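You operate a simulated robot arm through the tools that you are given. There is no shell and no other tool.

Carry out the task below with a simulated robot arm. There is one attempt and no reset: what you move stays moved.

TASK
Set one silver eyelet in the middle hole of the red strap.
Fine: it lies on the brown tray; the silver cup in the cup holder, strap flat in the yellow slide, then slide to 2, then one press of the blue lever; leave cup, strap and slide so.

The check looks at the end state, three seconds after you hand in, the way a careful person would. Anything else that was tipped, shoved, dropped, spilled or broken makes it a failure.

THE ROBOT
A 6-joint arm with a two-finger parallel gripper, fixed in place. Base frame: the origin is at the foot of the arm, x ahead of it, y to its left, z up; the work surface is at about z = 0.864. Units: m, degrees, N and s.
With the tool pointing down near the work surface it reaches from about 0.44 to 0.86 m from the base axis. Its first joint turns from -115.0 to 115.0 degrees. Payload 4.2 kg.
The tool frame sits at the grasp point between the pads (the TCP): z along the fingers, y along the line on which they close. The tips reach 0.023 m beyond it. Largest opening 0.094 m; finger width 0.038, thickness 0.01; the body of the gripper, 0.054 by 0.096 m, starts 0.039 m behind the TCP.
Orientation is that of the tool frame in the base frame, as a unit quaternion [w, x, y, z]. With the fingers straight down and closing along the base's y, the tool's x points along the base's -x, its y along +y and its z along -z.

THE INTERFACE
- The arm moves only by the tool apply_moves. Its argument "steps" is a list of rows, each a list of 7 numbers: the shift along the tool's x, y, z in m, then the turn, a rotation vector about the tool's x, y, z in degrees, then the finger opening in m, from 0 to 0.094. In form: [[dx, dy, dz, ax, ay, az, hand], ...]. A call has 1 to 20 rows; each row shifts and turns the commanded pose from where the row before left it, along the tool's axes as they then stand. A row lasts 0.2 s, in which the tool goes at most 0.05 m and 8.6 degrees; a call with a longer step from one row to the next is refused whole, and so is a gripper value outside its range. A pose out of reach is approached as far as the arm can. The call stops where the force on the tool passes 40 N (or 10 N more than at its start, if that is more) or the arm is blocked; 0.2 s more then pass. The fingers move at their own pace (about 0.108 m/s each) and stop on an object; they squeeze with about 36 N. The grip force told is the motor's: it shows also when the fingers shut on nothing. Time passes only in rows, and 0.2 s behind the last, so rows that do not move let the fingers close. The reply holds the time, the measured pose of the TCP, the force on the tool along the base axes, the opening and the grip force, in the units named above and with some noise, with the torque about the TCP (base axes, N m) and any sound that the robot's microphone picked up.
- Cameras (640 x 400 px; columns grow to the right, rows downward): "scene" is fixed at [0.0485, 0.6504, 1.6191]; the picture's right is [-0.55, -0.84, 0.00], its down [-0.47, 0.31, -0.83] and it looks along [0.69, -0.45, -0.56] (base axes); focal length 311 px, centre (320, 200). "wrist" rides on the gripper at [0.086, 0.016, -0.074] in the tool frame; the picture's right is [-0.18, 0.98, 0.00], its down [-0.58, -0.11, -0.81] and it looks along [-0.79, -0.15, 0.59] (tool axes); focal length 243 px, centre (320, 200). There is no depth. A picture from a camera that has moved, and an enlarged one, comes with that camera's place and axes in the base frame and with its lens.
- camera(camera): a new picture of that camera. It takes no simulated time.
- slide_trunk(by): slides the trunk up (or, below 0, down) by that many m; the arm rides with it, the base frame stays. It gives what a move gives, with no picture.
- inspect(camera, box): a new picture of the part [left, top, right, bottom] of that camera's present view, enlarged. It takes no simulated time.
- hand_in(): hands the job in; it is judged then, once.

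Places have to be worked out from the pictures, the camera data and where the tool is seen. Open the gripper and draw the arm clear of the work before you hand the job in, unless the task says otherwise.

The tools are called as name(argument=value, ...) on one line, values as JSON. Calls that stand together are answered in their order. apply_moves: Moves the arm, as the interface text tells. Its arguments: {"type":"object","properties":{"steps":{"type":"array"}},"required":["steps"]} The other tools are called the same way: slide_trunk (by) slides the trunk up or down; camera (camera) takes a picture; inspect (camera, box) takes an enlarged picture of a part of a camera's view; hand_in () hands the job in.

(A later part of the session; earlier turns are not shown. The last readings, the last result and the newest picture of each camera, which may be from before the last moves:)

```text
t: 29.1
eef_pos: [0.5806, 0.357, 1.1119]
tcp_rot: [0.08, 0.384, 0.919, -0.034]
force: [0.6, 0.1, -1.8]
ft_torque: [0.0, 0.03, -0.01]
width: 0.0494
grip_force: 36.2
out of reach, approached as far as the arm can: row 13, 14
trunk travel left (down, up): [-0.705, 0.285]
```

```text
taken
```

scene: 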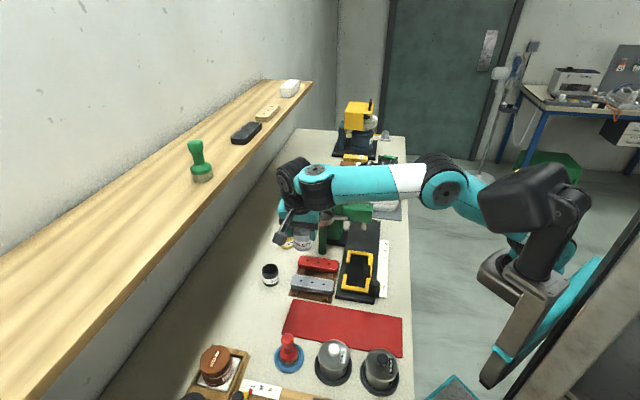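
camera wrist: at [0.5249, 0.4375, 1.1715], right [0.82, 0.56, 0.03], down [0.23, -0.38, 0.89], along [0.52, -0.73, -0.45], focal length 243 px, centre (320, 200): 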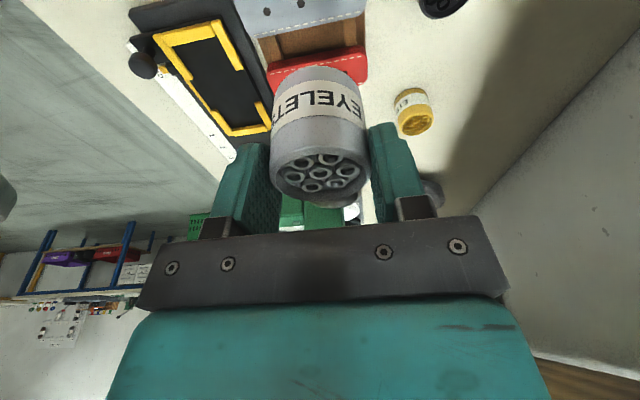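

The cup is still upright and the tool stands at (0.581, 0.357, 1.112). I enlarge the scene view around the ring holder and cup to plan the insertion.

inspect(camera="scene", box=[270, 180, 370, 260])

inspect(camera="wrist", box=[240, 120, 460, 240])

```text
5.00 times, centred on (320, 220) of scene
camera zoom: at [0.0485, 0.6504, 1.6191], right [-0.55, -0.84, 0.0], down [-0.47, 0.31, -0.83], along [0.69, -0.45, -0.56], focal length 1554 px, centre (320, 100)
```

zoom: 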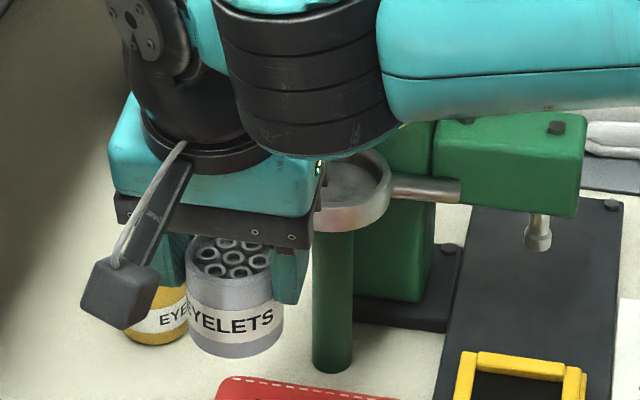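

```text
2.91 times, centred on (350, 180) of wrist
camera zoom: at [0.5249, 0.4375, 1.1715], right [0.82, 0.56, 0.03], down [0.23, -0.38, 0.89], along [0.52, -0.73, -0.45], focal length 706 px, centre (233, 258)
```

zoom: 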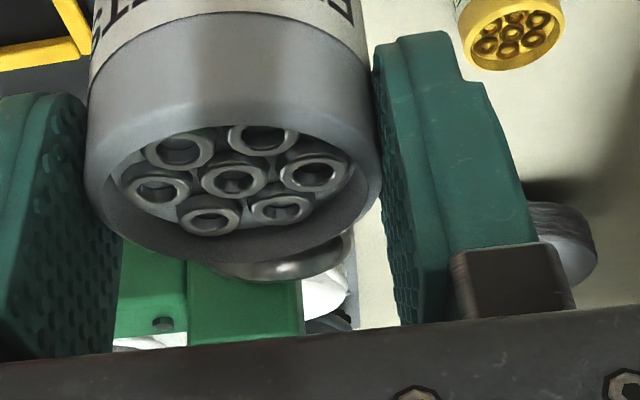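

Correcting the scene camera pitch with the known cup position gives the ring centre at about (0.7015, 0.2145), rim z≈1.027, floor near 1.012. I move the cup level until it is above the ring, about 3 cm clear of the rim.

apply_moves(steps=[[-0.03666, -0.00284, 0.00654, 0, 0, 0, 0.036], [-0.03666, -0.00284, 0.00654, 0, 0, 0, 0.036], [-0.03666, -0.00284, 0.00654, 0, 0, 0, 0.036], [-0.03666, -0.00284, 0.00654, 0, 0, 0, 0.036], [-0.03666, -0.00284, 0.00654, 0, 0, 0, 0.036]])

camera(camera="wrist")

inspect(camera="scene", box=[280, 170, 370, 250])

```text
t: 30.3
eef_pos: [0.7052, 0.2185, 1.1135]
tcp_rot: [0.081, 0.381, 0.92, -0.034]
force: [-0.3, 0.5, -1.2]
ft_torque: [-0.03, 0.0, -0.04]
width: 0.0493
grip_force: 35.9
out of reach, approached as far as the arm can: row 3
trunk travel left (down, up): [-0.705, 0.285]
```

```text
taken
camera wrist: at [0.6494, 0.2989, 1.1732], right [0.82, 0.57, 0.03], down [0.23, -0.38, 0.9], along [0.52, -0.73, -0.45], focal length 243 px, centre (320, 200)
```

wrist: 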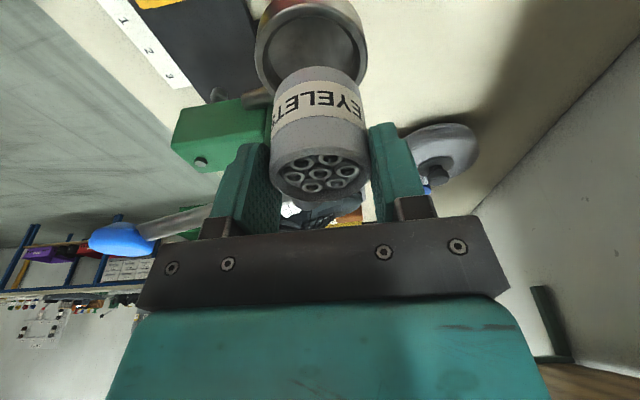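

```text
5.00 times, centred on (325, 210) of scene
camera zoom: at [0.0485, 0.6504, 1.6191], right [-0.55, -0.84, 0.0], down [-0.47, 0.31, -0.83], along [0.69, -0.45, -0.56], focal length 1554 px, centre (295, 150)
```

zoom: 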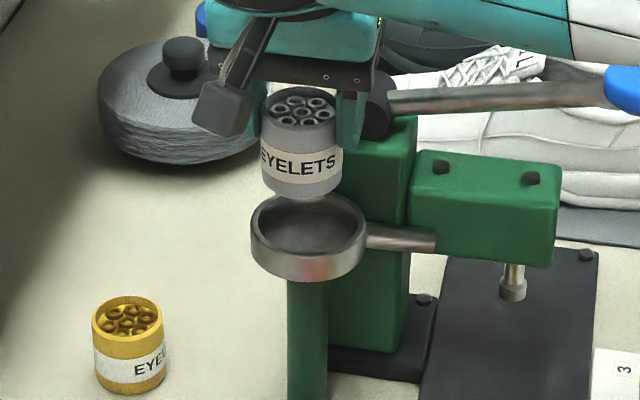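

The cup hangs above the ring. The scene view suggests it must shift a few mm towards the robot, so I enlarge the wrist view for the second direction.

inspect(camera="wrist", box=[220, 0, 420, 125])

inspect(camera="scene", box=[305, 180, 365, 230])

```text
3.20 times, centred on (320, 62) of wrist
camera zoom: at [0.6494, 0.2989, 1.1732], right [0.82, 0.57, 0.03], down [0.23, -0.38, 0.9], along [0.52, -0.73, -0.45], focal length 776 px, centre (320, 640)
```

zoom: 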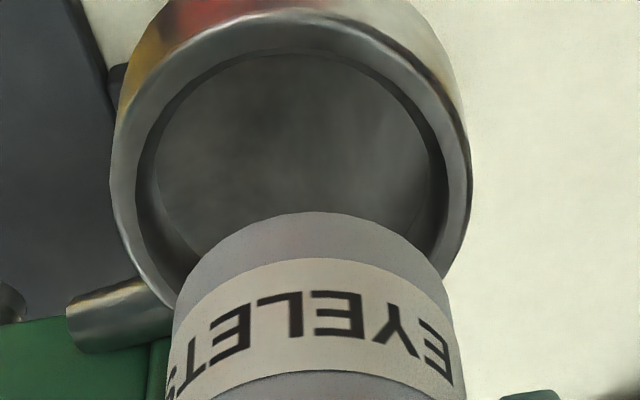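

```text
8.00 times, centred on (335, 205) of scene
camera zoom: at [0.0485, 0.6504, 1.6191], right [-0.55, -0.84, 0.0], down [-0.47, 0.31, -0.83], along [0.69, -0.45, -0.56], focal length 2487 px, centre (200, 160)
```

zoom: 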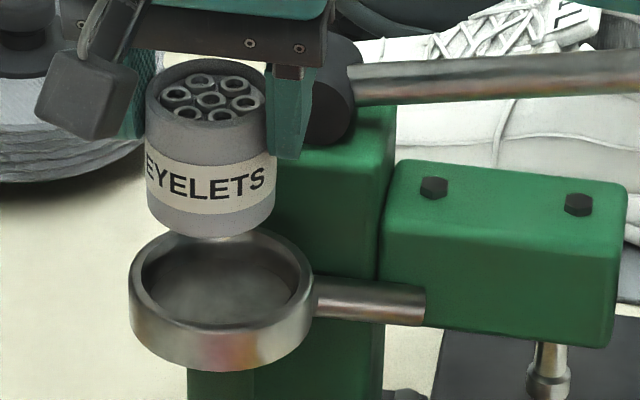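

Both views agree the cup must go about 5 mm towards the robot and is otherwise centred, with roughly 5 mm of play in the ring. I shift that amount and lower to just above the rim.

apply_moves(steps=[[-0.0007, -0.0049, 0, 0, 0, 0, 0.036], [0.00175, 0, 0.0098, 0, 0, 0, 0.036], [0.00175, 0, 0.0098, 0, 0, 0, 0.036], [0.00158, 0, 0.0088, 0, 0, 0, 0.036]])

inspect(camera="wrist", box=[220, 20, 420, 145])

inspect(camera="scene", box=[305, 180, 365, 230])

```text
t: 31.3
eef_pos: [0.7148, 0.223, 1.0911]
tcp_rot: [0.08, 0.382, 0.92, -0.034]
force: [-0.2, 0.5, -1.9]
ft_torque: [0.01, 0.0, 0.04]
width: 0.0491
grip_force: 35.8
out of reach, approached as far as the arm can: row 1, 2, 3, 4
trunk travel left (down, up): [-0.705, 0.285]
```

```text
3.20 times, centred on (320, 82) of wrist
camera zoom: at [0.6581, 0.3032, 1.1505], right [0.82, 0.57, 0.03], down [0.23, -0.38, 0.89], along [0.52, -0.73, -0.45], focal length 776 px, centre (320, 576)
```

zoom: 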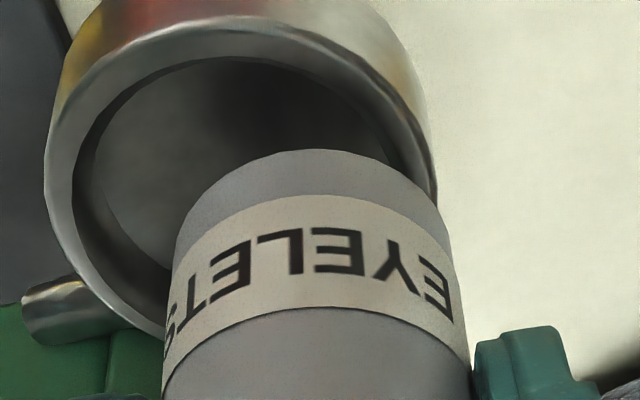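

```text
8.00 times, centred on (335, 205) of scene
camera zoom: at [0.0485, 0.6504, 1.6191], right [-0.55, -0.84, 0.0], down [-0.47, 0.31, -0.83], along [0.69, -0.45, -0.56], focal length 2487 px, centre (200, 160)
```

zoom: 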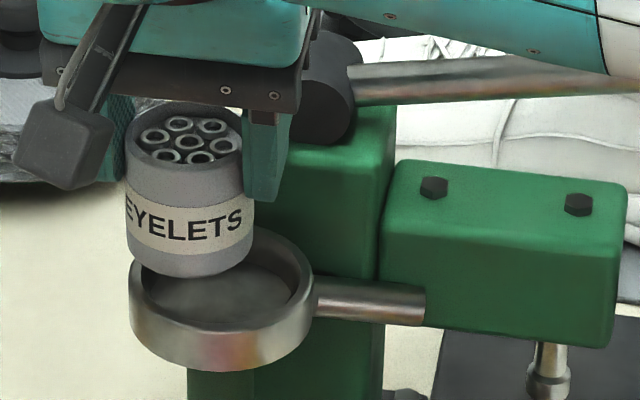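

The arm clipped again and the cup drifted to (0.715, 0.223), still above the rim and untouched. The same arm shape is reachable slightly higher, so I raise the tool and centre it there. Then I'll lower it straight down with the trunk.

apply_moves(steps=[[-0.0044, 0, -0.0246, 0, 0, 0, 0.036], [-0.0044, 0, -0.0246, 0, 0, 0, 0.036], [0.0015, -0.0075, -0.0003, 0, 0, 0, 0.036], [0.0014, -0.0074, -0.0003, 0, 0, 0, 0.036]])

```text
t: 32.3
eef_pos: [0.6958, 0.2142, 1.1387]
tcp_rot: [0.081, 0.382, 0.92, -0.033]
force: [-0.6, -0.3, -1.8]
ft_torque: [0.0, 0.03, 0.03]
width: 0.0492
grip_force: 36.5
out of reach, approached as far as the arm can: row 2
trunk travel left (down, up): [-0.705, 0.285]
```

Now at (0.696, 0.214, 1.139). I make the small correction to centre over the ring and look again.

apply_moves(steps=[[-0.0041, 0.0046, 0.0007, 0, 0, 0, 0.036]])

inspect(camera="wrist", box=[220, 0, 420, 125])

inspect(camera="scene", box=[305, 170, 365, 230])

camera(camera="scene")

```text
t: 32.7
eef_pos: [0.7027, 0.2148, 1.1374]
tcp_rot: [0.08, 0.382, 0.92, -0.034]
force: [0.0, 0.4, -1.2]
ft_torque: [-0.03, 0.01, -0.01]
width: 0.0492
grip_force: 35.5
trunk travel left (down, up): [-0.705, 0.285]
```

```text
3.20 times, centred on (320, 62) of wrist
camera zoom: at [0.6452, 0.296, 1.1973], right [0.82, 0.57, 0.03], down [0.23, -0.38, 0.89], along [0.52, -0.73, -0.45], focal length 776 px, centre (320, 640)
```

zoom: 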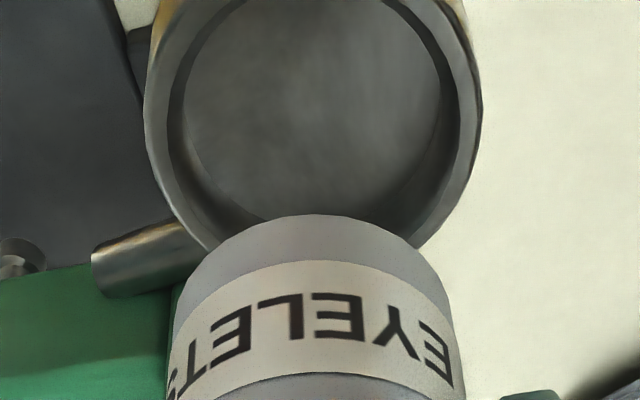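

```text
6.67 times, centred on (335, 200) of scene
camera zoom: at [0.0485, 0.6504, 1.6191], right [-0.55, -0.84, 0.0], down [-0.47, 0.31, -0.83], along [0.69, -0.45, -0.56], focal length 2072 px, centre (220, 200)
```

zoom: 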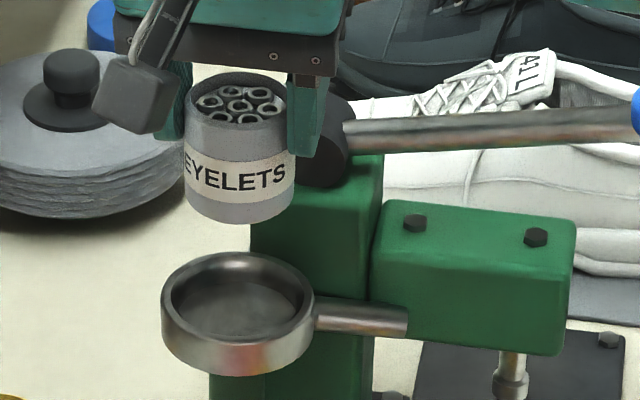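

```text
taken
```

scene: 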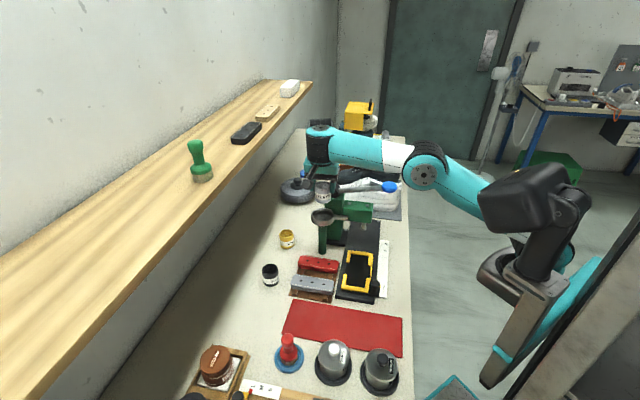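

The cup is centred on the ring within about 1 mm in both views. I lower it straight down with the trunk, first to about 1.4 cm above the rim.

slide_trunk(by=-0.045)

inspect(camera="wrist", box=[220, 0, 420, 125])

inspect(camera="scene", box=[305, 180, 365, 230])

```text
t: 33.5
eef_pos: [0.702, 0.2153, 1.0937]
tcp_rot: [0.08, 0.381, 0.92, -0.033]
force: [-0.5, 0.6, -2.9]
ft_torque: [-0.02, 0.0, -0.01]
width: 0.0494
grip_force: 35.9
trunk travel left (down, up): [-0.66, 0.33]
```

```text
3.20 times, centred on (320, 62) of wrist
camera zoom: at [0.6452, 0.2959, 1.1524], right [0.82, 0.57, 0.03], down [0.23, -0.38, 0.89], along [0.52, -0.73, -0.45], focal length 776 px, centre (320, 640)
```

zoom: 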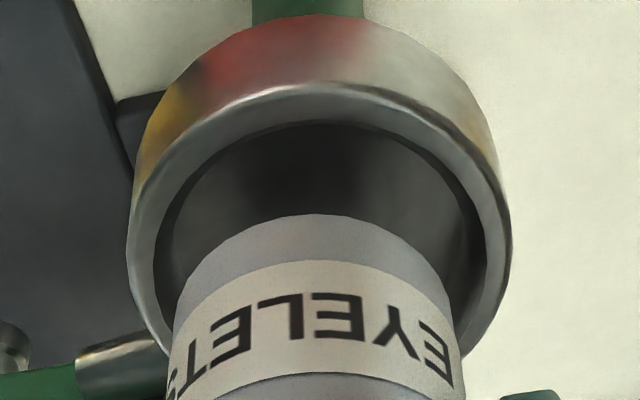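

```text
8.00 times, centred on (335, 205) of scene
camera zoom: at [0.0485, 0.6504, 1.6191], right [-0.55, -0.84, 0.0], down [-0.47, 0.31, -0.83], along [0.69, -0.45, -0.56], focal length 2487 px, centre (200, 160)
```

zoom: 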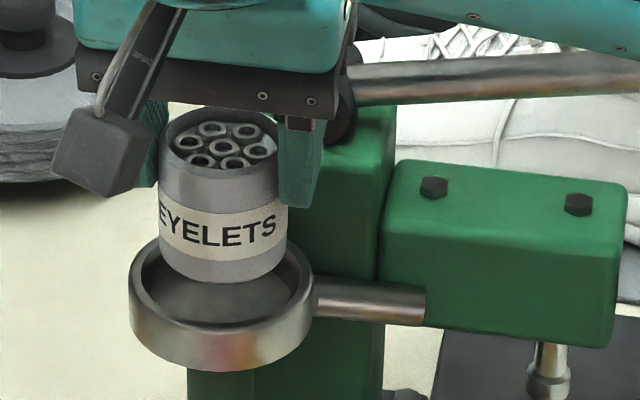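

The cup is still centred, about 1.5 cm above the rim. I lower another 2 cm so its base just enters the ring, and check the force.

slide_trunk(by=-0.02)

inspect(camera="wrist", box=[220, 20, 420, 145])

inspect(camera="scene", box=[305, 180, 365, 230])

```text
t: 34.2
eef_pos: [0.7027, 0.2149, 1.0738]
tcp_rot: [0.081, 0.382, 0.92, -0.033]
force: [-0.7, -0.6, -1.6]
ft_torque: [-0.01, 0.01, 0.01]
width: 0.0493
grip_force: 36.4
trunk travel left (down, up): [-0.64, 0.35]
```

```text
3.20 times, centred on (320, 82) of wrist
camera zoom: at [0.6452, 0.2959, 1.1324], right [0.82, 0.57, 0.03], down [0.23, -0.38, 0.89], along [0.52, -0.73, -0.45], focal length 776 px, centre (320, 576)
```

zoom: 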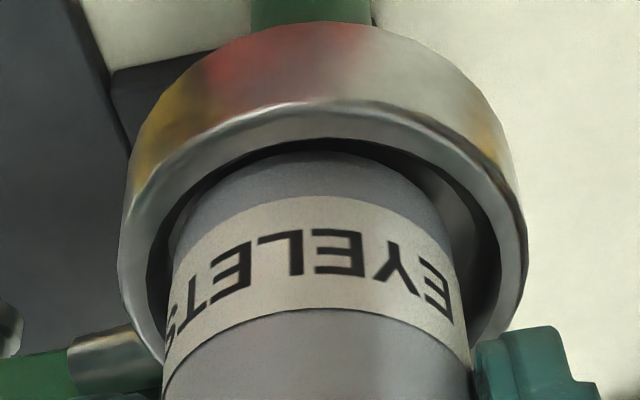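

```text
8.00 times, centred on (335, 205) of scene
camera zoom: at [0.0485, 0.6504, 1.6191], right [-0.55, -0.84, 0.0], down [-0.47, 0.31, -0.83], along [0.69, -0.45, -0.56], focal length 2487 px, centre (200, 160)
```

zoom: 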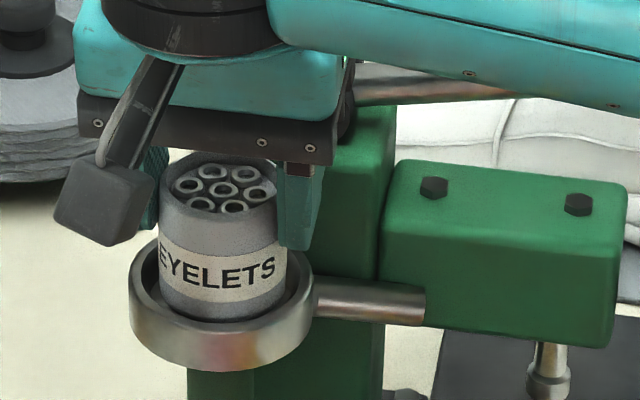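

The cup base is inside the ring with no contact force. Before lowering the last bit I check the whole scene so the forearm stays clear of the lever.

camera(camera="scene")

camera(camera="wrist")

```text
taken
```

scene: 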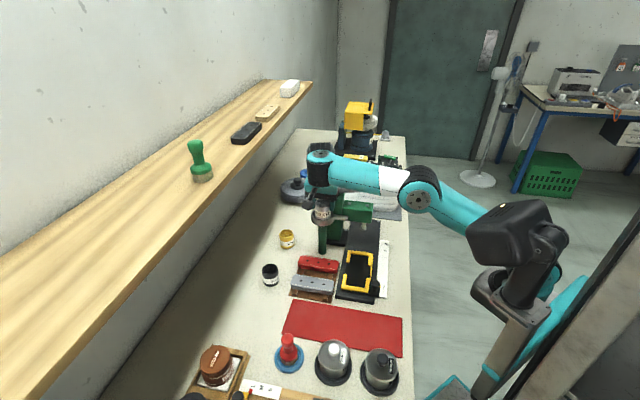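

```text
taken
camera wrist: at [0.6452, 0.2959, 1.1324], right [0.82, 0.57, 0.03], down [0.23, -0.38, 0.89], along [0.52, -0.73, -0.45], focal length 243 px, centre (320, 200)
```

wrist: 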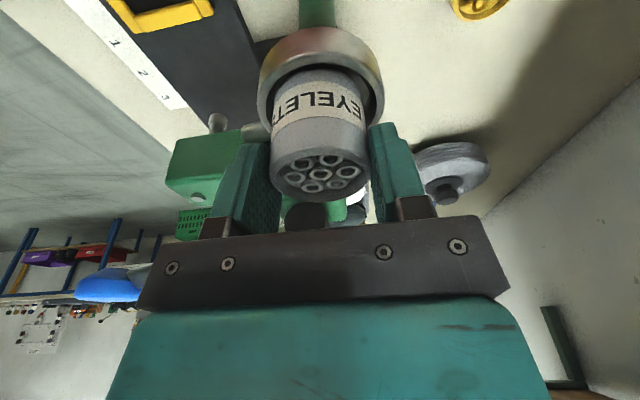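

The forearm runs well to the side of and above the lever. I lower another 6 mm and watch the force.

slide_trunk(by=-0.006)

slide_trunk(by=-0.002)

inspect(camera="wrist", box=[220, 20, 420, 145])

inspect(camera="scene", box=[305, 180, 365, 230])

```text
t: 34.8
eef_pos: [0.7016, 0.2153, 1.0678]
tcp_rot: [0.081, 0.382, 0.92, -0.033]
force: [-0.1, 0.3, -1.3]
ft_torque: [0.0, 0.0, -0.01]
width: 0.049
grip_force: 36.0
trunk travel left (down, up): [-0.634, 0.356]
```

```text
t: 35.3
eef_pos: [0.7011, 0.2151, 1.0651]
tcp_rot: [0.081, 0.382, 0.92, -0.032]
force: [0.1, 0.3, 2.0]
ft_torque: [0.03, 0.0, -0.02]
width: 0.049
grip_force: 35.9
trunk travel left (down, up): [-0.632, 0.358]
```

```text
3.20 times, centred on (320, 82) of wrist
camera zoom: at [0.6451, 0.2958, 1.1248], right [0.82, 0.57, 0.03], down [0.23, -0.38, 0.89], along [0.52, -0.73, -0.45], focal length 776 px, centre (320, 576)
```

zoom: 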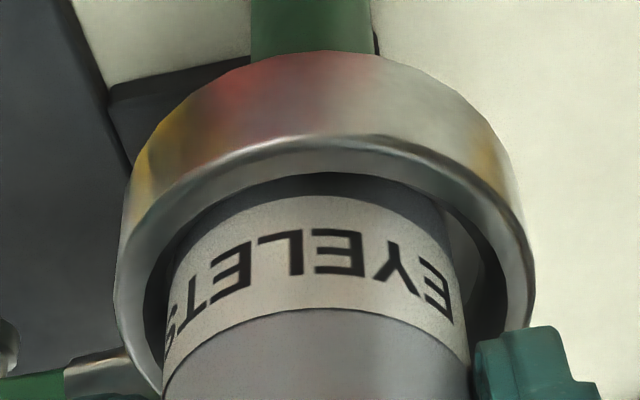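

```text
8.00 times, centred on (335, 205) of scene
camera zoom: at [0.0485, 0.6504, 1.6191], right [-0.55, -0.84, 0.0], down [-0.47, 0.31, -0.83], along [0.69, -0.45, -0.56], focal length 2487 px, centre (200, 160)
```

zoom: 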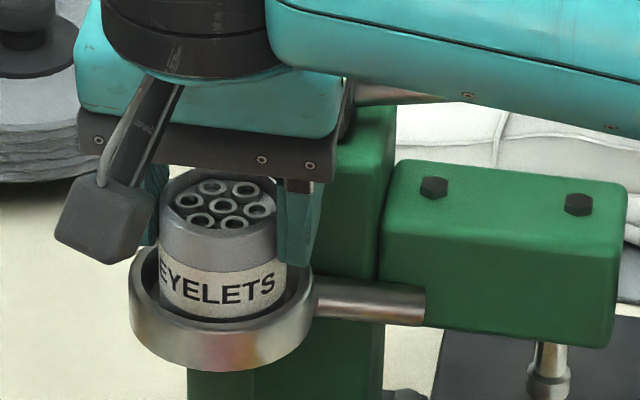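

The force rose by about 3.5 N, so the cup is resting on the holder floor, upright and inside the rim. I open the fingers slowly.

apply_moves(steps=[[0, 0, 0, 0, 0, 0, 0.052], [0, 0, 0, 0, 0, 0, 0.058], [0, 0, 0, 0, 0, 0, 0.066], [0, 0, 0, 0, 0, 0, 0.076], [0, 0, 0, 0, 0, 0, 0.08]])

inspect(camera="wrist", box=[220, 60, 420, 185])

inspect(camera="scene", box=[305, 180, 365, 230])

```text
t: 36.5
eef_pos: [0.7017, 0.2147, 1.065]
tcp_rot: [0.081, 0.382, 0.92, -0.033]
force: [-0.2, -0.5, 0.2]
ft_torque: [-0.03, 0.02, 0.02]
width: 0.0801
grip_force: 0.1
trunk travel left (down, up): [-0.632, 0.358]
```

```text
3.20 times, centred on (320, 122) of wrist
camera zoom: at [0.6451, 0.2959, 1.1245], right [0.82, 0.57, 0.03], down [0.23, -0.38, 0.89], along [0.52, -0.73, -0.45], focal length 776 px, centre (320, 448)
```

zoom: 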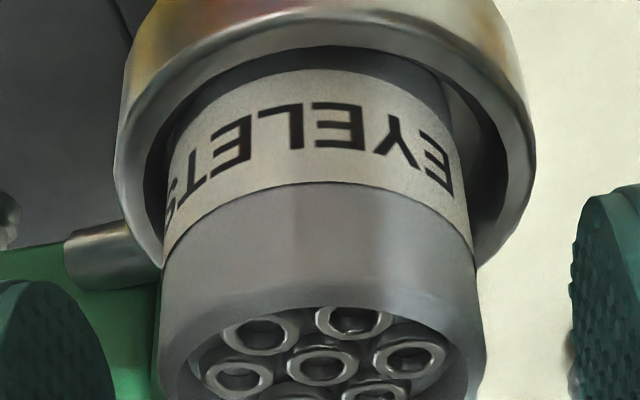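

```text
8.00 times, centred on (335, 205) of scene
camera zoom: at [0.0485, 0.6504, 1.6191], right [-0.55, -0.84, 0.0], down [-0.47, 0.31, -0.83], along [0.69, -0.45, -0.56], focal length 2487 px, centre (200, 160)
```

zoom: 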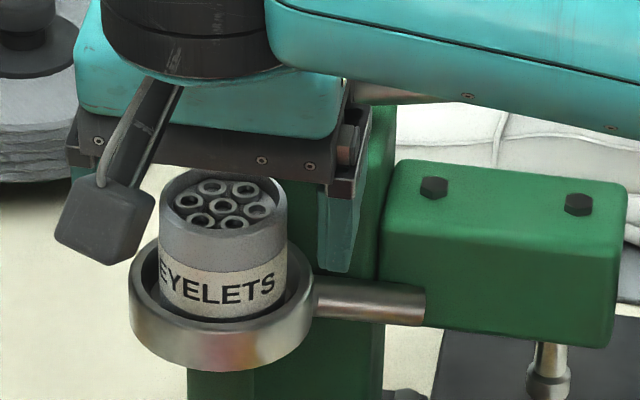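

The cup stands upright in the holder, free of the fingers. I lift straight up with the trunk, then check.

slide_trunk(by=0.08)

inspect(camera="scene", box=[290, 160, 390, 260])

```text
t: 37.6
eef_pos: [0.7033, 0.2148, 1.1456]
tcp_rot: [0.08, 0.382, 0.92, -0.034]
force: [0.0, 0.2, 0.4]
ft_torque: [0.02, -0.04, 0.02]
width: 0.0798
grip_force: 0.1
trunk travel left (down, up): [-0.712, 0.278]
```

```text
4.00 times, centred on (340, 210) of scene
camera zoom: at [0.0485, 0.6504, 1.6191], right [-0.55, -0.84, 0.0], down [-0.47, 0.31, -0.83], along [0.69, -0.45, -0.56], focal length 1243 px, centre (240, 160)
```

zoom: 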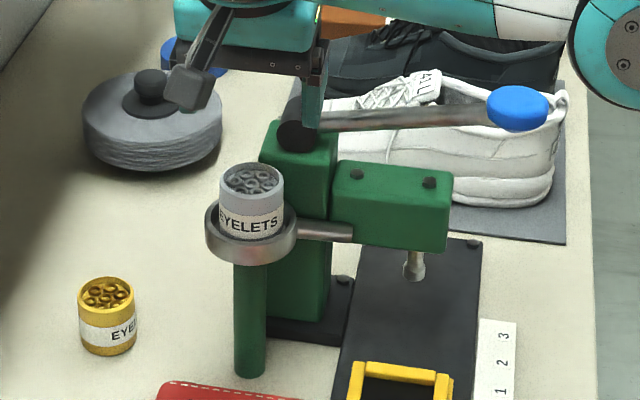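

The silver cup is done. Next is the strap: its middle lies beside the ring post, so I plan to grip it off-centre on the robot side first, set it on the flat red mat, and regrip it at its middle. I move away from the ring, straighten the tool, and turn back to face the wall.

apply_moves(steps=[[0.0369, 0, -0.0066, 0, 0, 0, 0.08], [0.0369, 0, -0.0066, 0, 0, 0, 0.08], [0.0369, 0, -0.0066, 0, 0, 0, 0.08], [0.0369, 0, -0.0066, 0, 0, 0, 0.08], [0, 0, 0, 0, 5, 0, 0.08], [0, 0, 0, 0, 5.1, 0, 0.08]])

apply_moves(steps=[[0, 0, 0, 0, 0, -8.2, 0.08], [0, 0, 0, 0, 0, -8.2, 0.08], [0, 0, 0, 0, 0, -8.2, 0.08], [0, 0, 0, 0, 0, -8.2, 0.08], [0, 0, 0, 0, 0, -8.2, 0.08], [0, 0, 0, 0, 0, -8.2, 0.08], [0, 0, 0, 0, 0, -8.2, 0.08], [0, 0, 0, 0, 0, -8.2, 0.08], [0, 0, 0, 0, 0, -8.2, 0.08], [0, 0, 0, 0, 0, -8.2, 0.08], [0, 0, 0, 0, 0, -8.0, 0.08]])

camera(camera="scene")

camera(camera="wrist")

```text
t: 39.0
eef_pos: [0.5963, 0.321, 1.1472]
tcp_rot: [-0.001, 0.383, 0.924, 0.001]
force: [-0.2, -0.5, -0.3]
ft_torque: [-0.02, 0.0, 0.0]
width: 0.0799
grip_force: 0.0
trunk travel left (down, up): [-0.712, 0.278]
```

```text
t: 41.5
eef_pos: [0.5963, 0.3211, 1.1462]
tcp_rot: [0.0, -0.383, 0.924, 0.0]
force: [0.1, -0.8, 0.3]
ft_torque: [0.0, 0.04, 0.02]
width: 0.0801
grip_force: 0.1
trunk travel left (down, up): [-0.712, 0.278]
```

```text
taken
```

scene: 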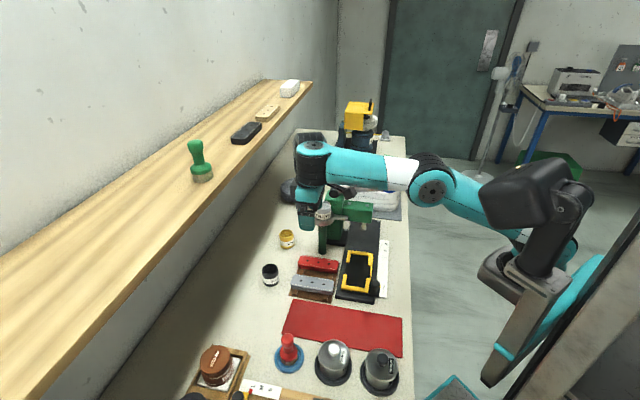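

```text
taken
camera wrist: at [0.5245, 0.2712, 1.2213], right [-0.57, 0.82, 0.0], down [0.49, 0.33, 0.81], along [0.66, 0.46, -0.59], focal length 243 px, centre (320, 200)
```

wrist: 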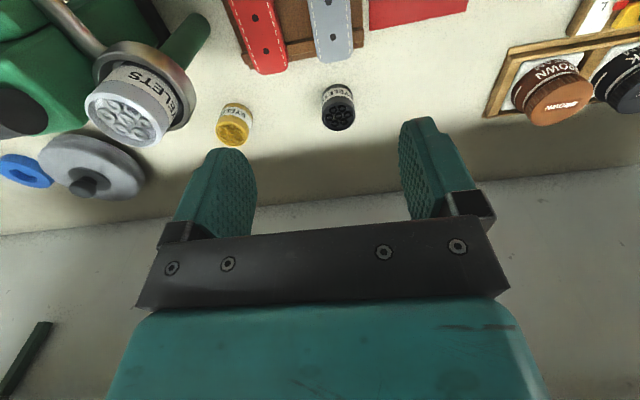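

The holder stands with its cup and everything else is in place. I draw back toward the robot, facing the wall, to get a clear close view of the straps, tray and slide.

apply_moves(steps=[[0.0413, -0.0124, 0.004, 0, 0, 0, 0.08], [0.0413, -0.0124, 0.004, 0, 0, 0, 0.08], [0.0413, -0.0124, 0.004, 0, 0, 0, 0.08], [0.0413, -0.0124, 0.004, 0, 0, 0, 0.08], [0.0413, -0.0124, 0.004, 0, 0, 0, 0.08], [0.0413, -0.0124, 0.004, 0, 0, 0, 0.08]])

camera(camera="wrist")

inspect(camera="wrist", box=[220, 0, 420, 125])

```text
t: 42.9
eef_pos: [0.58, 0.1997, 1.2565]
tcp_rot: [-0.001, -0.382, 0.924, 0.0]
force: [0.7, 0.9, -0.5]
ft_torque: [-0.02, 0.0, 0.02]
width: 0.0801
grip_force: 0.1
out of reach, approached as far as the arm can: row 1, 2, 3, 4, 5, 6
trunk travel left (down, up): [-0.712, 0.278]
```

```text
taken
camera wrist: at [0.5084, 0.1505, 1.3316], right [-0.56, 0.83, 0.0], down [0.49, 0.33, 0.8], along [0.66, 0.45, -0.59], focal length 243 px, centre (320, 200)
```

wrist: 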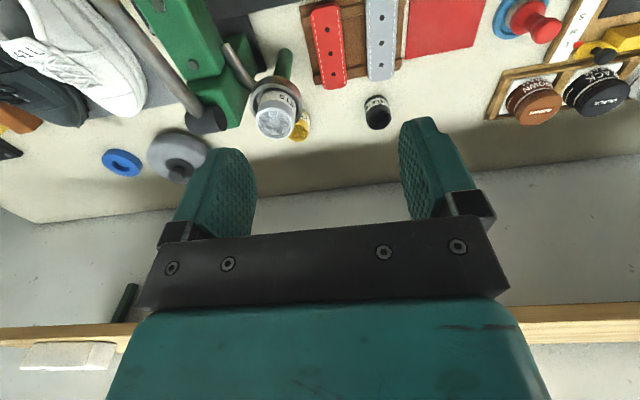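

```text
3.20 times, centred on (320, 62) of wrist
camera zoom: at [0.5084, 0.1505, 1.3316], right [-0.56, 0.83, 0.0], down [0.49, 0.33, 0.8], along [0.66, 0.45, -0.59], focal length 776 px, centre (320, 640)
```

zoom: 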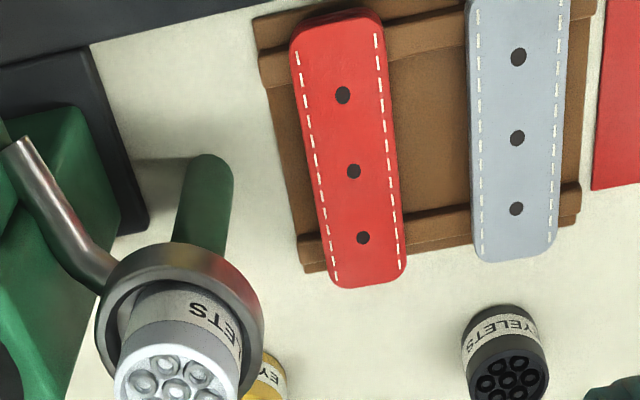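

The arm can't fold this close with the trunk lowered, and the tool rose harmlessly to z≈1.26. I bring the trunk back to its starting height, where near positions worked, and continue from there.

slide_trunk(by=0.113)

apply_moves(steps=[[0.03, 0, 0.035, 0, 0, 0, 0.08], [0.03, 0, 0.035, 0, 0, 0, 0.08], [0.03, 0, 0.035, 0, 0, 0, 0.08], [0.03, 0, 0.035, 0, 0, 0, 0.08]])

camera(camera="wrist")

camera(camera="scene")

```text
t: 44.3
eef_pos: [0.5805, 0.2009, 1.3695]
tcp_rot: [-0.001, -0.382, 0.924, -0.001]
force: [1.0, -0.5, -0.1]
ft_torque: [0.02, 0.0, 0.03]
width: 0.0799
grip_force: 0.1
trunk travel left (down, up): [-0.825, 0.165]
```

```text
t: 45.3
eef_pos: [0.578, 0.1954, 1.372]
tcp_rot: [-0.004, -0.381, 0.924, 0.0]
force: [-0.3, 0.9, 0.2]
ft_torque: [0.02, 0.0, -0.01]
width: 0.0802
grip_force: 0.0
out of reach, approached as far as the arm can: row 1, 2, 3, 4
trunk travel left (down, up): [-0.825, 0.165]
```

```text
taken
camera wrist: at [0.5062, 0.1449, 1.4477], right [-0.56, 0.83, 0.0], down [0.49, 0.34, 0.8], along [0.66, 0.45, -0.6], focal length 243 px, centre (320, 200)
```

wrist: 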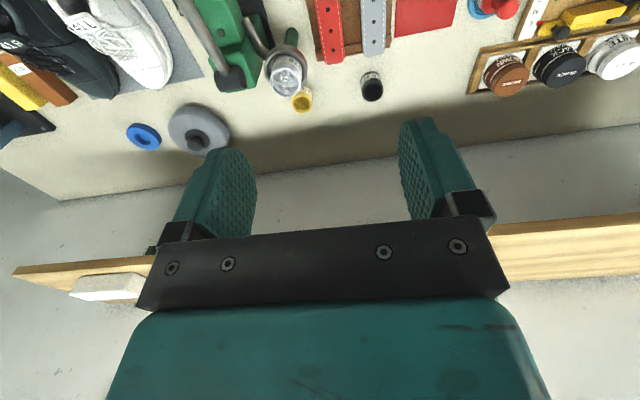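

```text
taken
```

scene: 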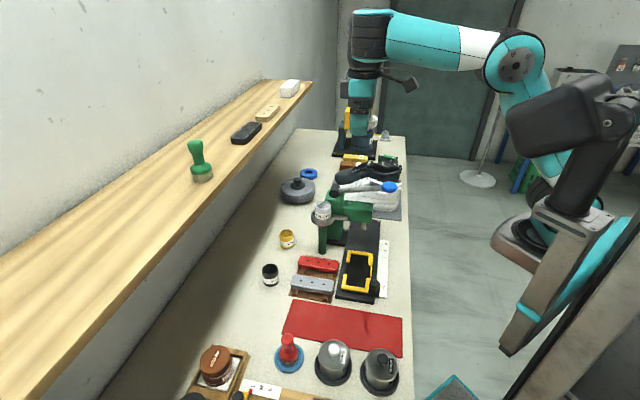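

The arm sits with its forearm raised, at a wrist limit. I lower the tool straight down first to relieve that before moving in.

apply_moves(steps=[[0, 0, 0.03, 0, 0, 0, 0.08], [0, 0, 0.03, 0, 0, 0, 0.08]])

```text
t: 45.9
eef_pos: [0.5993, 0.2124, 1.3482]
tcp_rot: [-0.003, -0.383, 0.924, -0.001]
force: [-0.2, 0.3, 1.7]
ft_torque: [0.01, -0.01, -0.02]
width: 0.0802
grip_force: 0.0
out of reach, approached as far as the arm can: row 1, 2
trunk travel left (down, up): [-0.825, 0.165]
```

Down also drifts outward, so the arm is likely in an awkward wrist posture. I look closely at the arm's joints in the scene view.

inspect(camera="scene", box=[320, 0, 480, 130])

inspect(camera="scene", box=[440, 0, 640, 400])

```text
3.08 times, centred on (400, 65) of scene
camera zoom: at [0.0485, 0.6504, 1.6191], right [-0.55, -0.84, 0.0], down [-0.47, 0.31, -0.83], along [0.69, -0.45, -0.56], focal length 956 px, centre (74, 615)
```

zoom: 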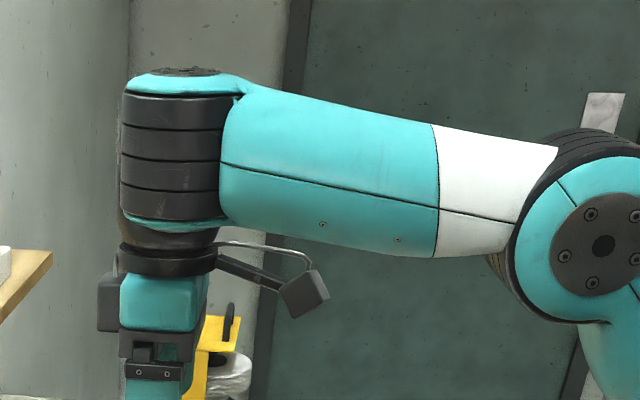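

```text
1.00 times, centred on (540, 200) of scene (not enlarged: the box is as wide or as high as the picture)
camera zoom: at [0.0485, 0.6504, 1.6191], right [-0.55, -0.84, 0.0], down [-0.47, 0.31, -0.83], along [0.69, -0.45, -0.56], focal length 311 px, centre (100, 200)
```

zoom: 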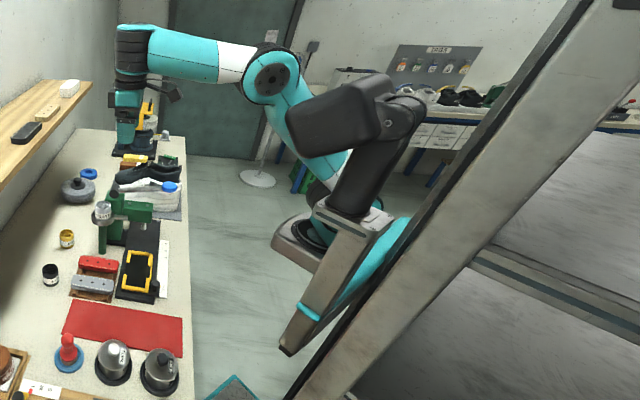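

The ribbed wrist section now stands vertical, in line with the gripper, which looks like a wrist alignment lock. I take a closer look to understand the joint layout.

inspect(camera="scene", box=[335, 0, 415, 110])

inspect(camera="scene", box=[460, 20, 640, 240])

```text
3.64 times, centred on (375, 55) of scene
camera zoom: at [0.0485, 0.6504, 1.6191], right [-0.55, -0.84, 0.0], down [-0.47, 0.31, -0.83], along [0.69, -0.45, -0.56], focal length 1130 px, centre (120, 727)
```

zoom: 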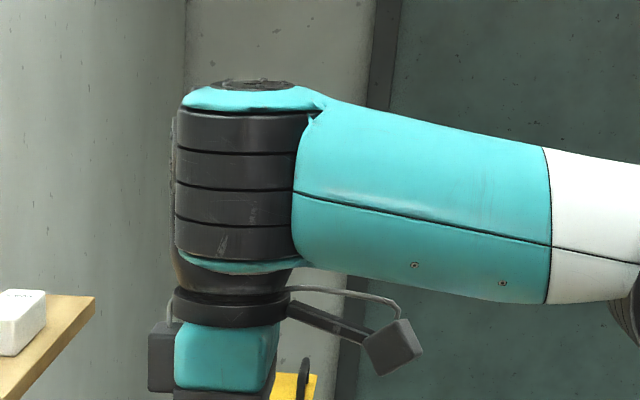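

```text
1.82 times, centred on (550, 130) of scene
camera zoom: at [0.0485, 0.6504, 1.6191], right [-0.55, -0.84, 0.0], down [-0.47, 0.31, -0.83], along [0.69, -0.45, -0.56], focal length 565 px, centre (-98, 327)
```

zoom: 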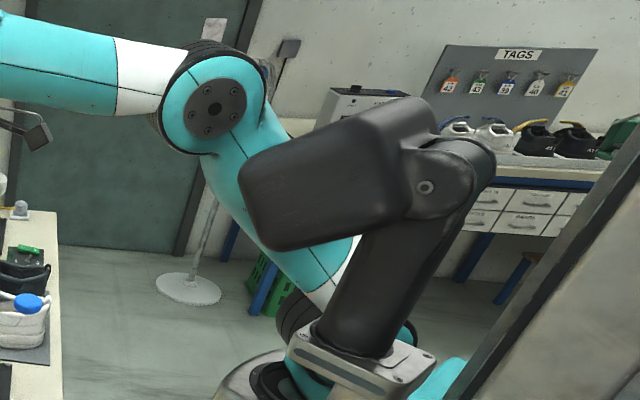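

I understand it now: the wrist's yaw joint has swung sideways so its axis lines up with the tool, and only level-forearm motions remain. I undo that by leaning the tool 10° sideways and then swinging the lean round to point outward, in open air well above everything.

apply_moves(steps=[[0, 0, 0, 5, 0, 0, 0.08], [0, 0, 0, 5, 0, 0, 0.08]])

apply_moves(steps=[[0, 0, 0, -0.342, -2.596, 0, 0.08], [0, 0, 0, -1.002, -2.419, 0, 0.08], [0, 0, 0, -1.594, -2.077, 0, 0.08], [0, 0, 0, -2.077, -1.594, 0, 0.08], [0, 0, 0, -2.419, -1.002, 0, 0.08], [0, 0, 0, -2.596, -0.342, 0, 0.08]])

camera(camera="scene")

```text
t: 46.5
eef_pos: [0.6008, 0.2103, 1.3488]
tcp_rot: [0.032, -0.381, 0.921, -0.079]
force: [-0.4, 0.9, -1.1]
ft_torque: [-0.03, 0.04, 0.03]
width: 0.08
grip_force: 0.0
trunk travel left (down, up): [-0.825, 0.165]
```

```text
t: 47.9
eef_pos: [0.6027, 0.2085, 1.3497]
tcp_rot: [0.078, -0.391, 0.916, 0.034]
force: [-0.2, -0.4, 0.0]
ft_torque: [-0.02, 0.0, 0.0]
width: 0.0801
grip_force: 0.0
out of reach, approached as far as the arm can: row 1
trunk travel left (down, up): [-0.825, 0.165]
```

```text
taken
```

scene: 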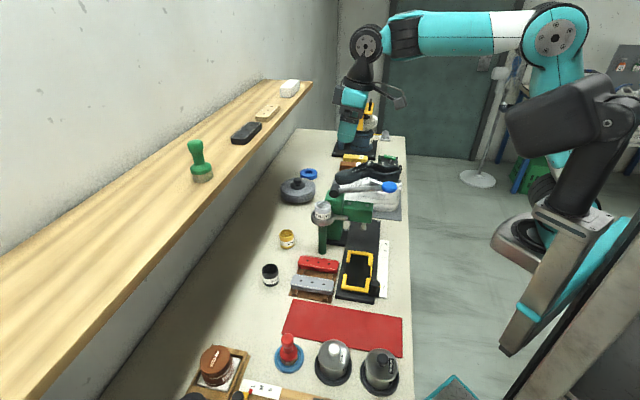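

The wrist is back in its normal posture, with the elbow up. I move in and down towards the robot with this lean kept, then straighten the tool.

apply_moves(steps=[[0.0324, 0.0018, 0.0248, 0, 0, 0, 0.08], [0.0324, 0.0018, 0.0248, 0, 0, 0, 0.08], [0.0324, 0.0018, 0.0248, 0, 0, 0, 0.08], [0.0324, 0.0018, 0.0248, 0, 0, 0, 0.08], [0.0324, 0.0018, 0.0248, 0, 0, 0, 0.08], [0, 0, 0, 0, 5, 0.5, 0.08], [0, 0, 0, 0, 5.2, 0.6, 0.08]])

camera(camera="wrist")

camera(camera="scene")

```text
t: 49.5
eef_pos: [0.5016, 0.1158, 1.2012]
tcp_rot: [-0.003, -0.384, 0.923, 0.0]
force: [-0.4, 0.1, 0.0]
ft_torque: [0.02, 0.01, -0.02]
width: 0.0801
grip_force: 0.0
trunk travel left (down, up): [-0.825, 0.165]
```

```text
taken
camera wrist: at [0.4299, 0.0657, 1.2767], right [-0.57, 0.82, 0.0], down [0.49, 0.34, 0.8], along [0.66, 0.46, -0.6], focal length 243 px, centre (320, 200)
```

wrist: 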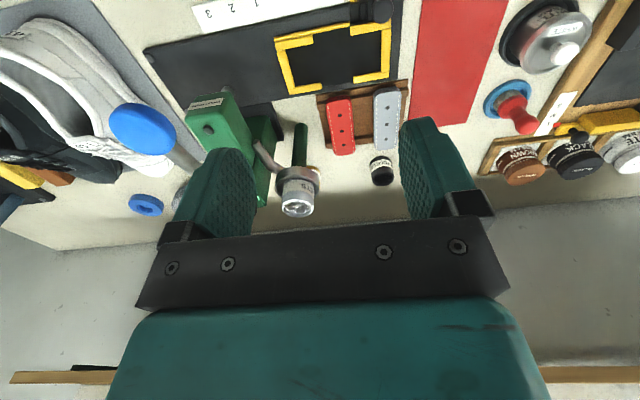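

```text
taken
```

scene: 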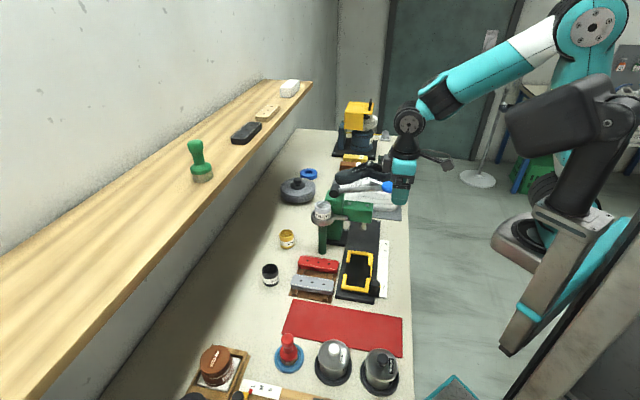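

The arm is now bent elbow-up and free. From here I enlarge the slide frame, straps and tray for measurements.

inspect(camera="wrist", box=[260, 0, 420, 100])

inspect(camera="wrist", box=[280, 70, 440, 170])

inspect(camera="wrist", box=[90, 60, 330, 220])

```text
4.00 times, centred on (340, 50) of wrist
camera zoom: at [0.4299, 0.0657, 1.2767], right [-0.57, 0.82, 0.0], down [0.49, 0.34, 0.8], along [0.66, 0.46, -0.6], focal length 970 px, centre (240, 800)
```

zoom: 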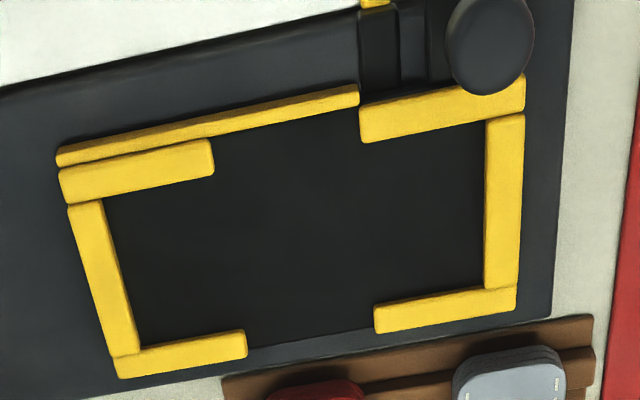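

```text
4.00 times, centred on (360, 120) of wrist
camera zoom: at [0.4299, 0.0657, 1.2767], right [-0.57, 0.82, 0.0], down [0.49, 0.34, 0.8], along [0.66, 0.46, -0.6], focal length 970 px, centre (160, 520)
```

zoom: 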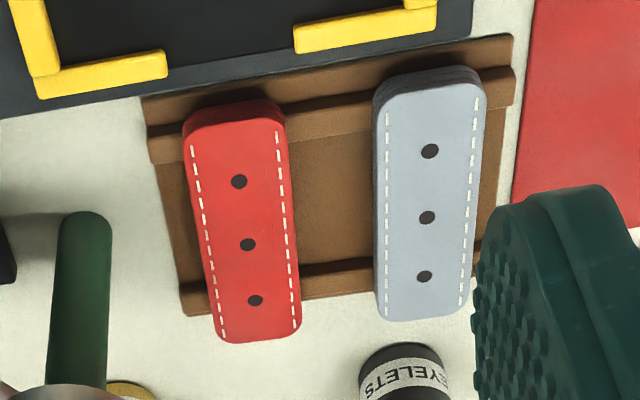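

```text
2.50 times, centred on (210, 140) of wrist
camera zoom: at [0.4299, 0.0657, 1.2767], right [-0.57, 0.82, 0.0], down [0.49, 0.34, 0.8], along [0.66, 0.46, -0.6], focal length 606 px, centre (595, 350)
```

zoom: 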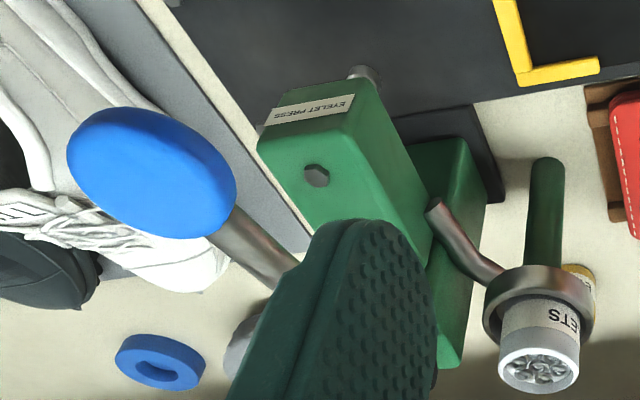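

From this view I get the red strap about 0.129 × 0.044 m, centred near (0.647, 0.268), and the frame opening about 0.142 × 0.059 m with finger gaps at mid-sides. I move down to just above the strap's near end, which keeps the wrist clear of the ring and cup.

apply_moves(steps=[[-0.0253, 0.0008, 0.0402, 0, 0, 0, 0.066], [-0.0253, 0.0008, 0.0402, 0, 0, 0, 0.066], [-0.0253, 0.0008, 0.0402, 0, 0, 0, 0.066], [-0.0253, 0.0008, 0.0402, 0, 0, 0, 0.066], [-0.0253, 0.0008, 0.0402, 0, 0, 0, 0.066], [-0.0253, 0.0008, 0.0352, 0, 0, 0, 0.066]])

camera(camera="wrist")

inspect(camera="scene", box=[280, 180, 400, 300])

```text
t: 50.9
eef_pos: [0.6039, 0.2274, 0.9626]
tcp_rot: [-0.002, -0.385, 0.923, -0.001]
force: [0.5, -0.4, -0.3]
ft_torque: [0.03, -0.05, 0.06]
width: 0.0658
grip_force: 0.1
trunk travel left (down, up): [-0.825, 0.165]
```

```text
taken
camera wrist: at [0.5327, 0.1775, 1.0384], right [-0.57, 0.82, 0.0], down [0.49, 0.34, 0.8], along [0.66, 0.46, -0.6], focal length 243 px, centre (320, 200)
```

wrist: 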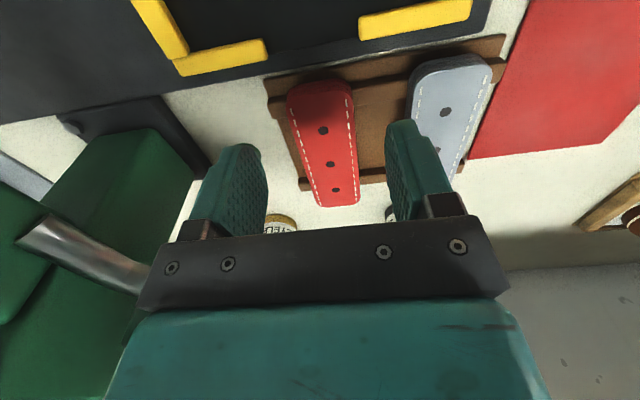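

```text
3.33 times, centred on (340, 240) of scene
camera zoom: at [0.0485, 0.6504, 1.6191], right [-0.55, -0.84, 0.0], down [-0.47, 0.31, -0.83], along [0.69, -0.45, -0.56], focal length 1036 px, centre (253, 67)
```

zoom: 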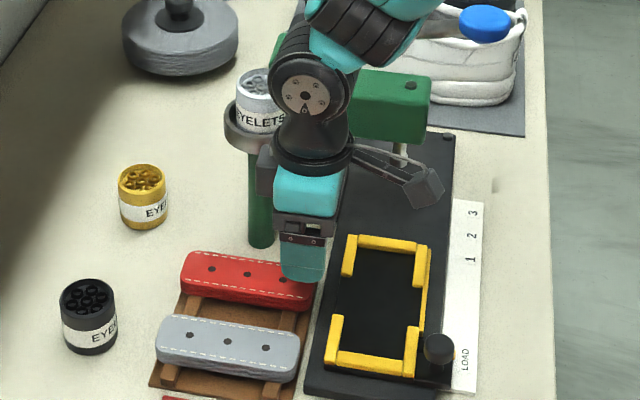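

The tool is above the strap's near end and centred across it. I enlarge to check the strap's end and edges against the fingers.

inspect(camera="wrist", box=[240, 50, 440, 175])

```text
3.20 times, centred on (340, 112) of wrist
camera zoom: at [0.5327, 0.1775, 1.0384], right [-0.57, 0.82, 0.0], down [0.49, 0.34, 0.8], along [0.66, 0.46, -0.6], focal length 776 px, centre (256, 480)
```

zoom: 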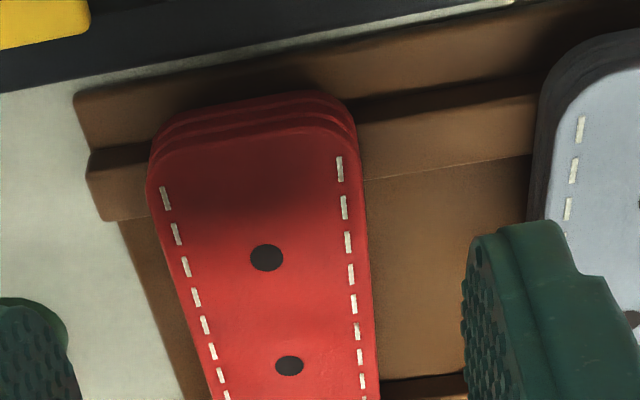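

The strap is centred between the fingers and lies about 14 mm thick on its rails. I lower so the tips reach roughly two thirds down its sides without touching the rail, then close.

apply_moves(steps=[[0, 0, 0.02, 0, 0, 0, 0.066], [0, 0, 0.02, 0, 0, 0, 0.066], [0, 0, 0.0165, 0, 0, 0, 0.066]])

camera(camera="wrist")

inspect(camera="scene", box=[280, 180, 400, 300])

```text
t: 51.7
eef_pos: [0.6037, 0.2255, 0.9066]
tcp_rot: [-0.004, -0.384, 0.923, 0.0]
force: [-1.1, -0.1, 0.2]
ft_torque: [-0.02, 0.01, 0.03]
width: 0.0661
grip_force: 0.0
trunk travel left (down, up): [-0.825, 0.165]
```

```text
taken
camera wrist: at [0.5326, 0.1758, 0.9819], right [-0.57, 0.82, 0.0], down [0.49, 0.34, 0.8], along [0.66, 0.46, -0.6], focal length 243 px, centre (320, 200)
```

wrist: 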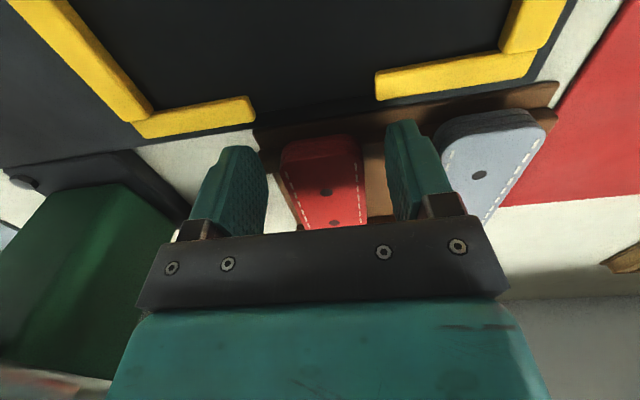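

```text
3.33 times, centred on (340, 240) of scene
camera zoom: at [0.0485, 0.6504, 1.6191], right [-0.55, -0.84, 0.0], down [-0.47, 0.31, -0.83], along [0.69, -0.45, -0.56], focal length 1036 px, centre (253, 67)
```

zoom: 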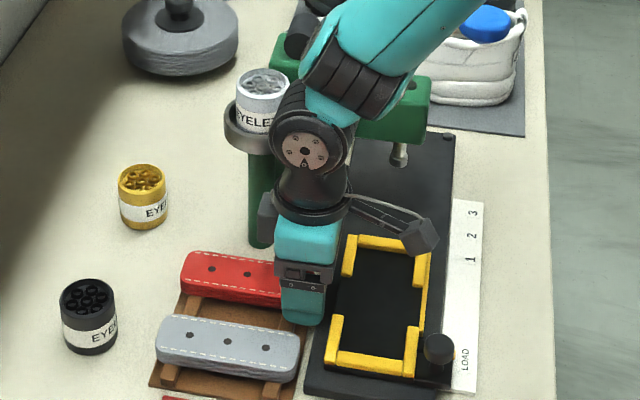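

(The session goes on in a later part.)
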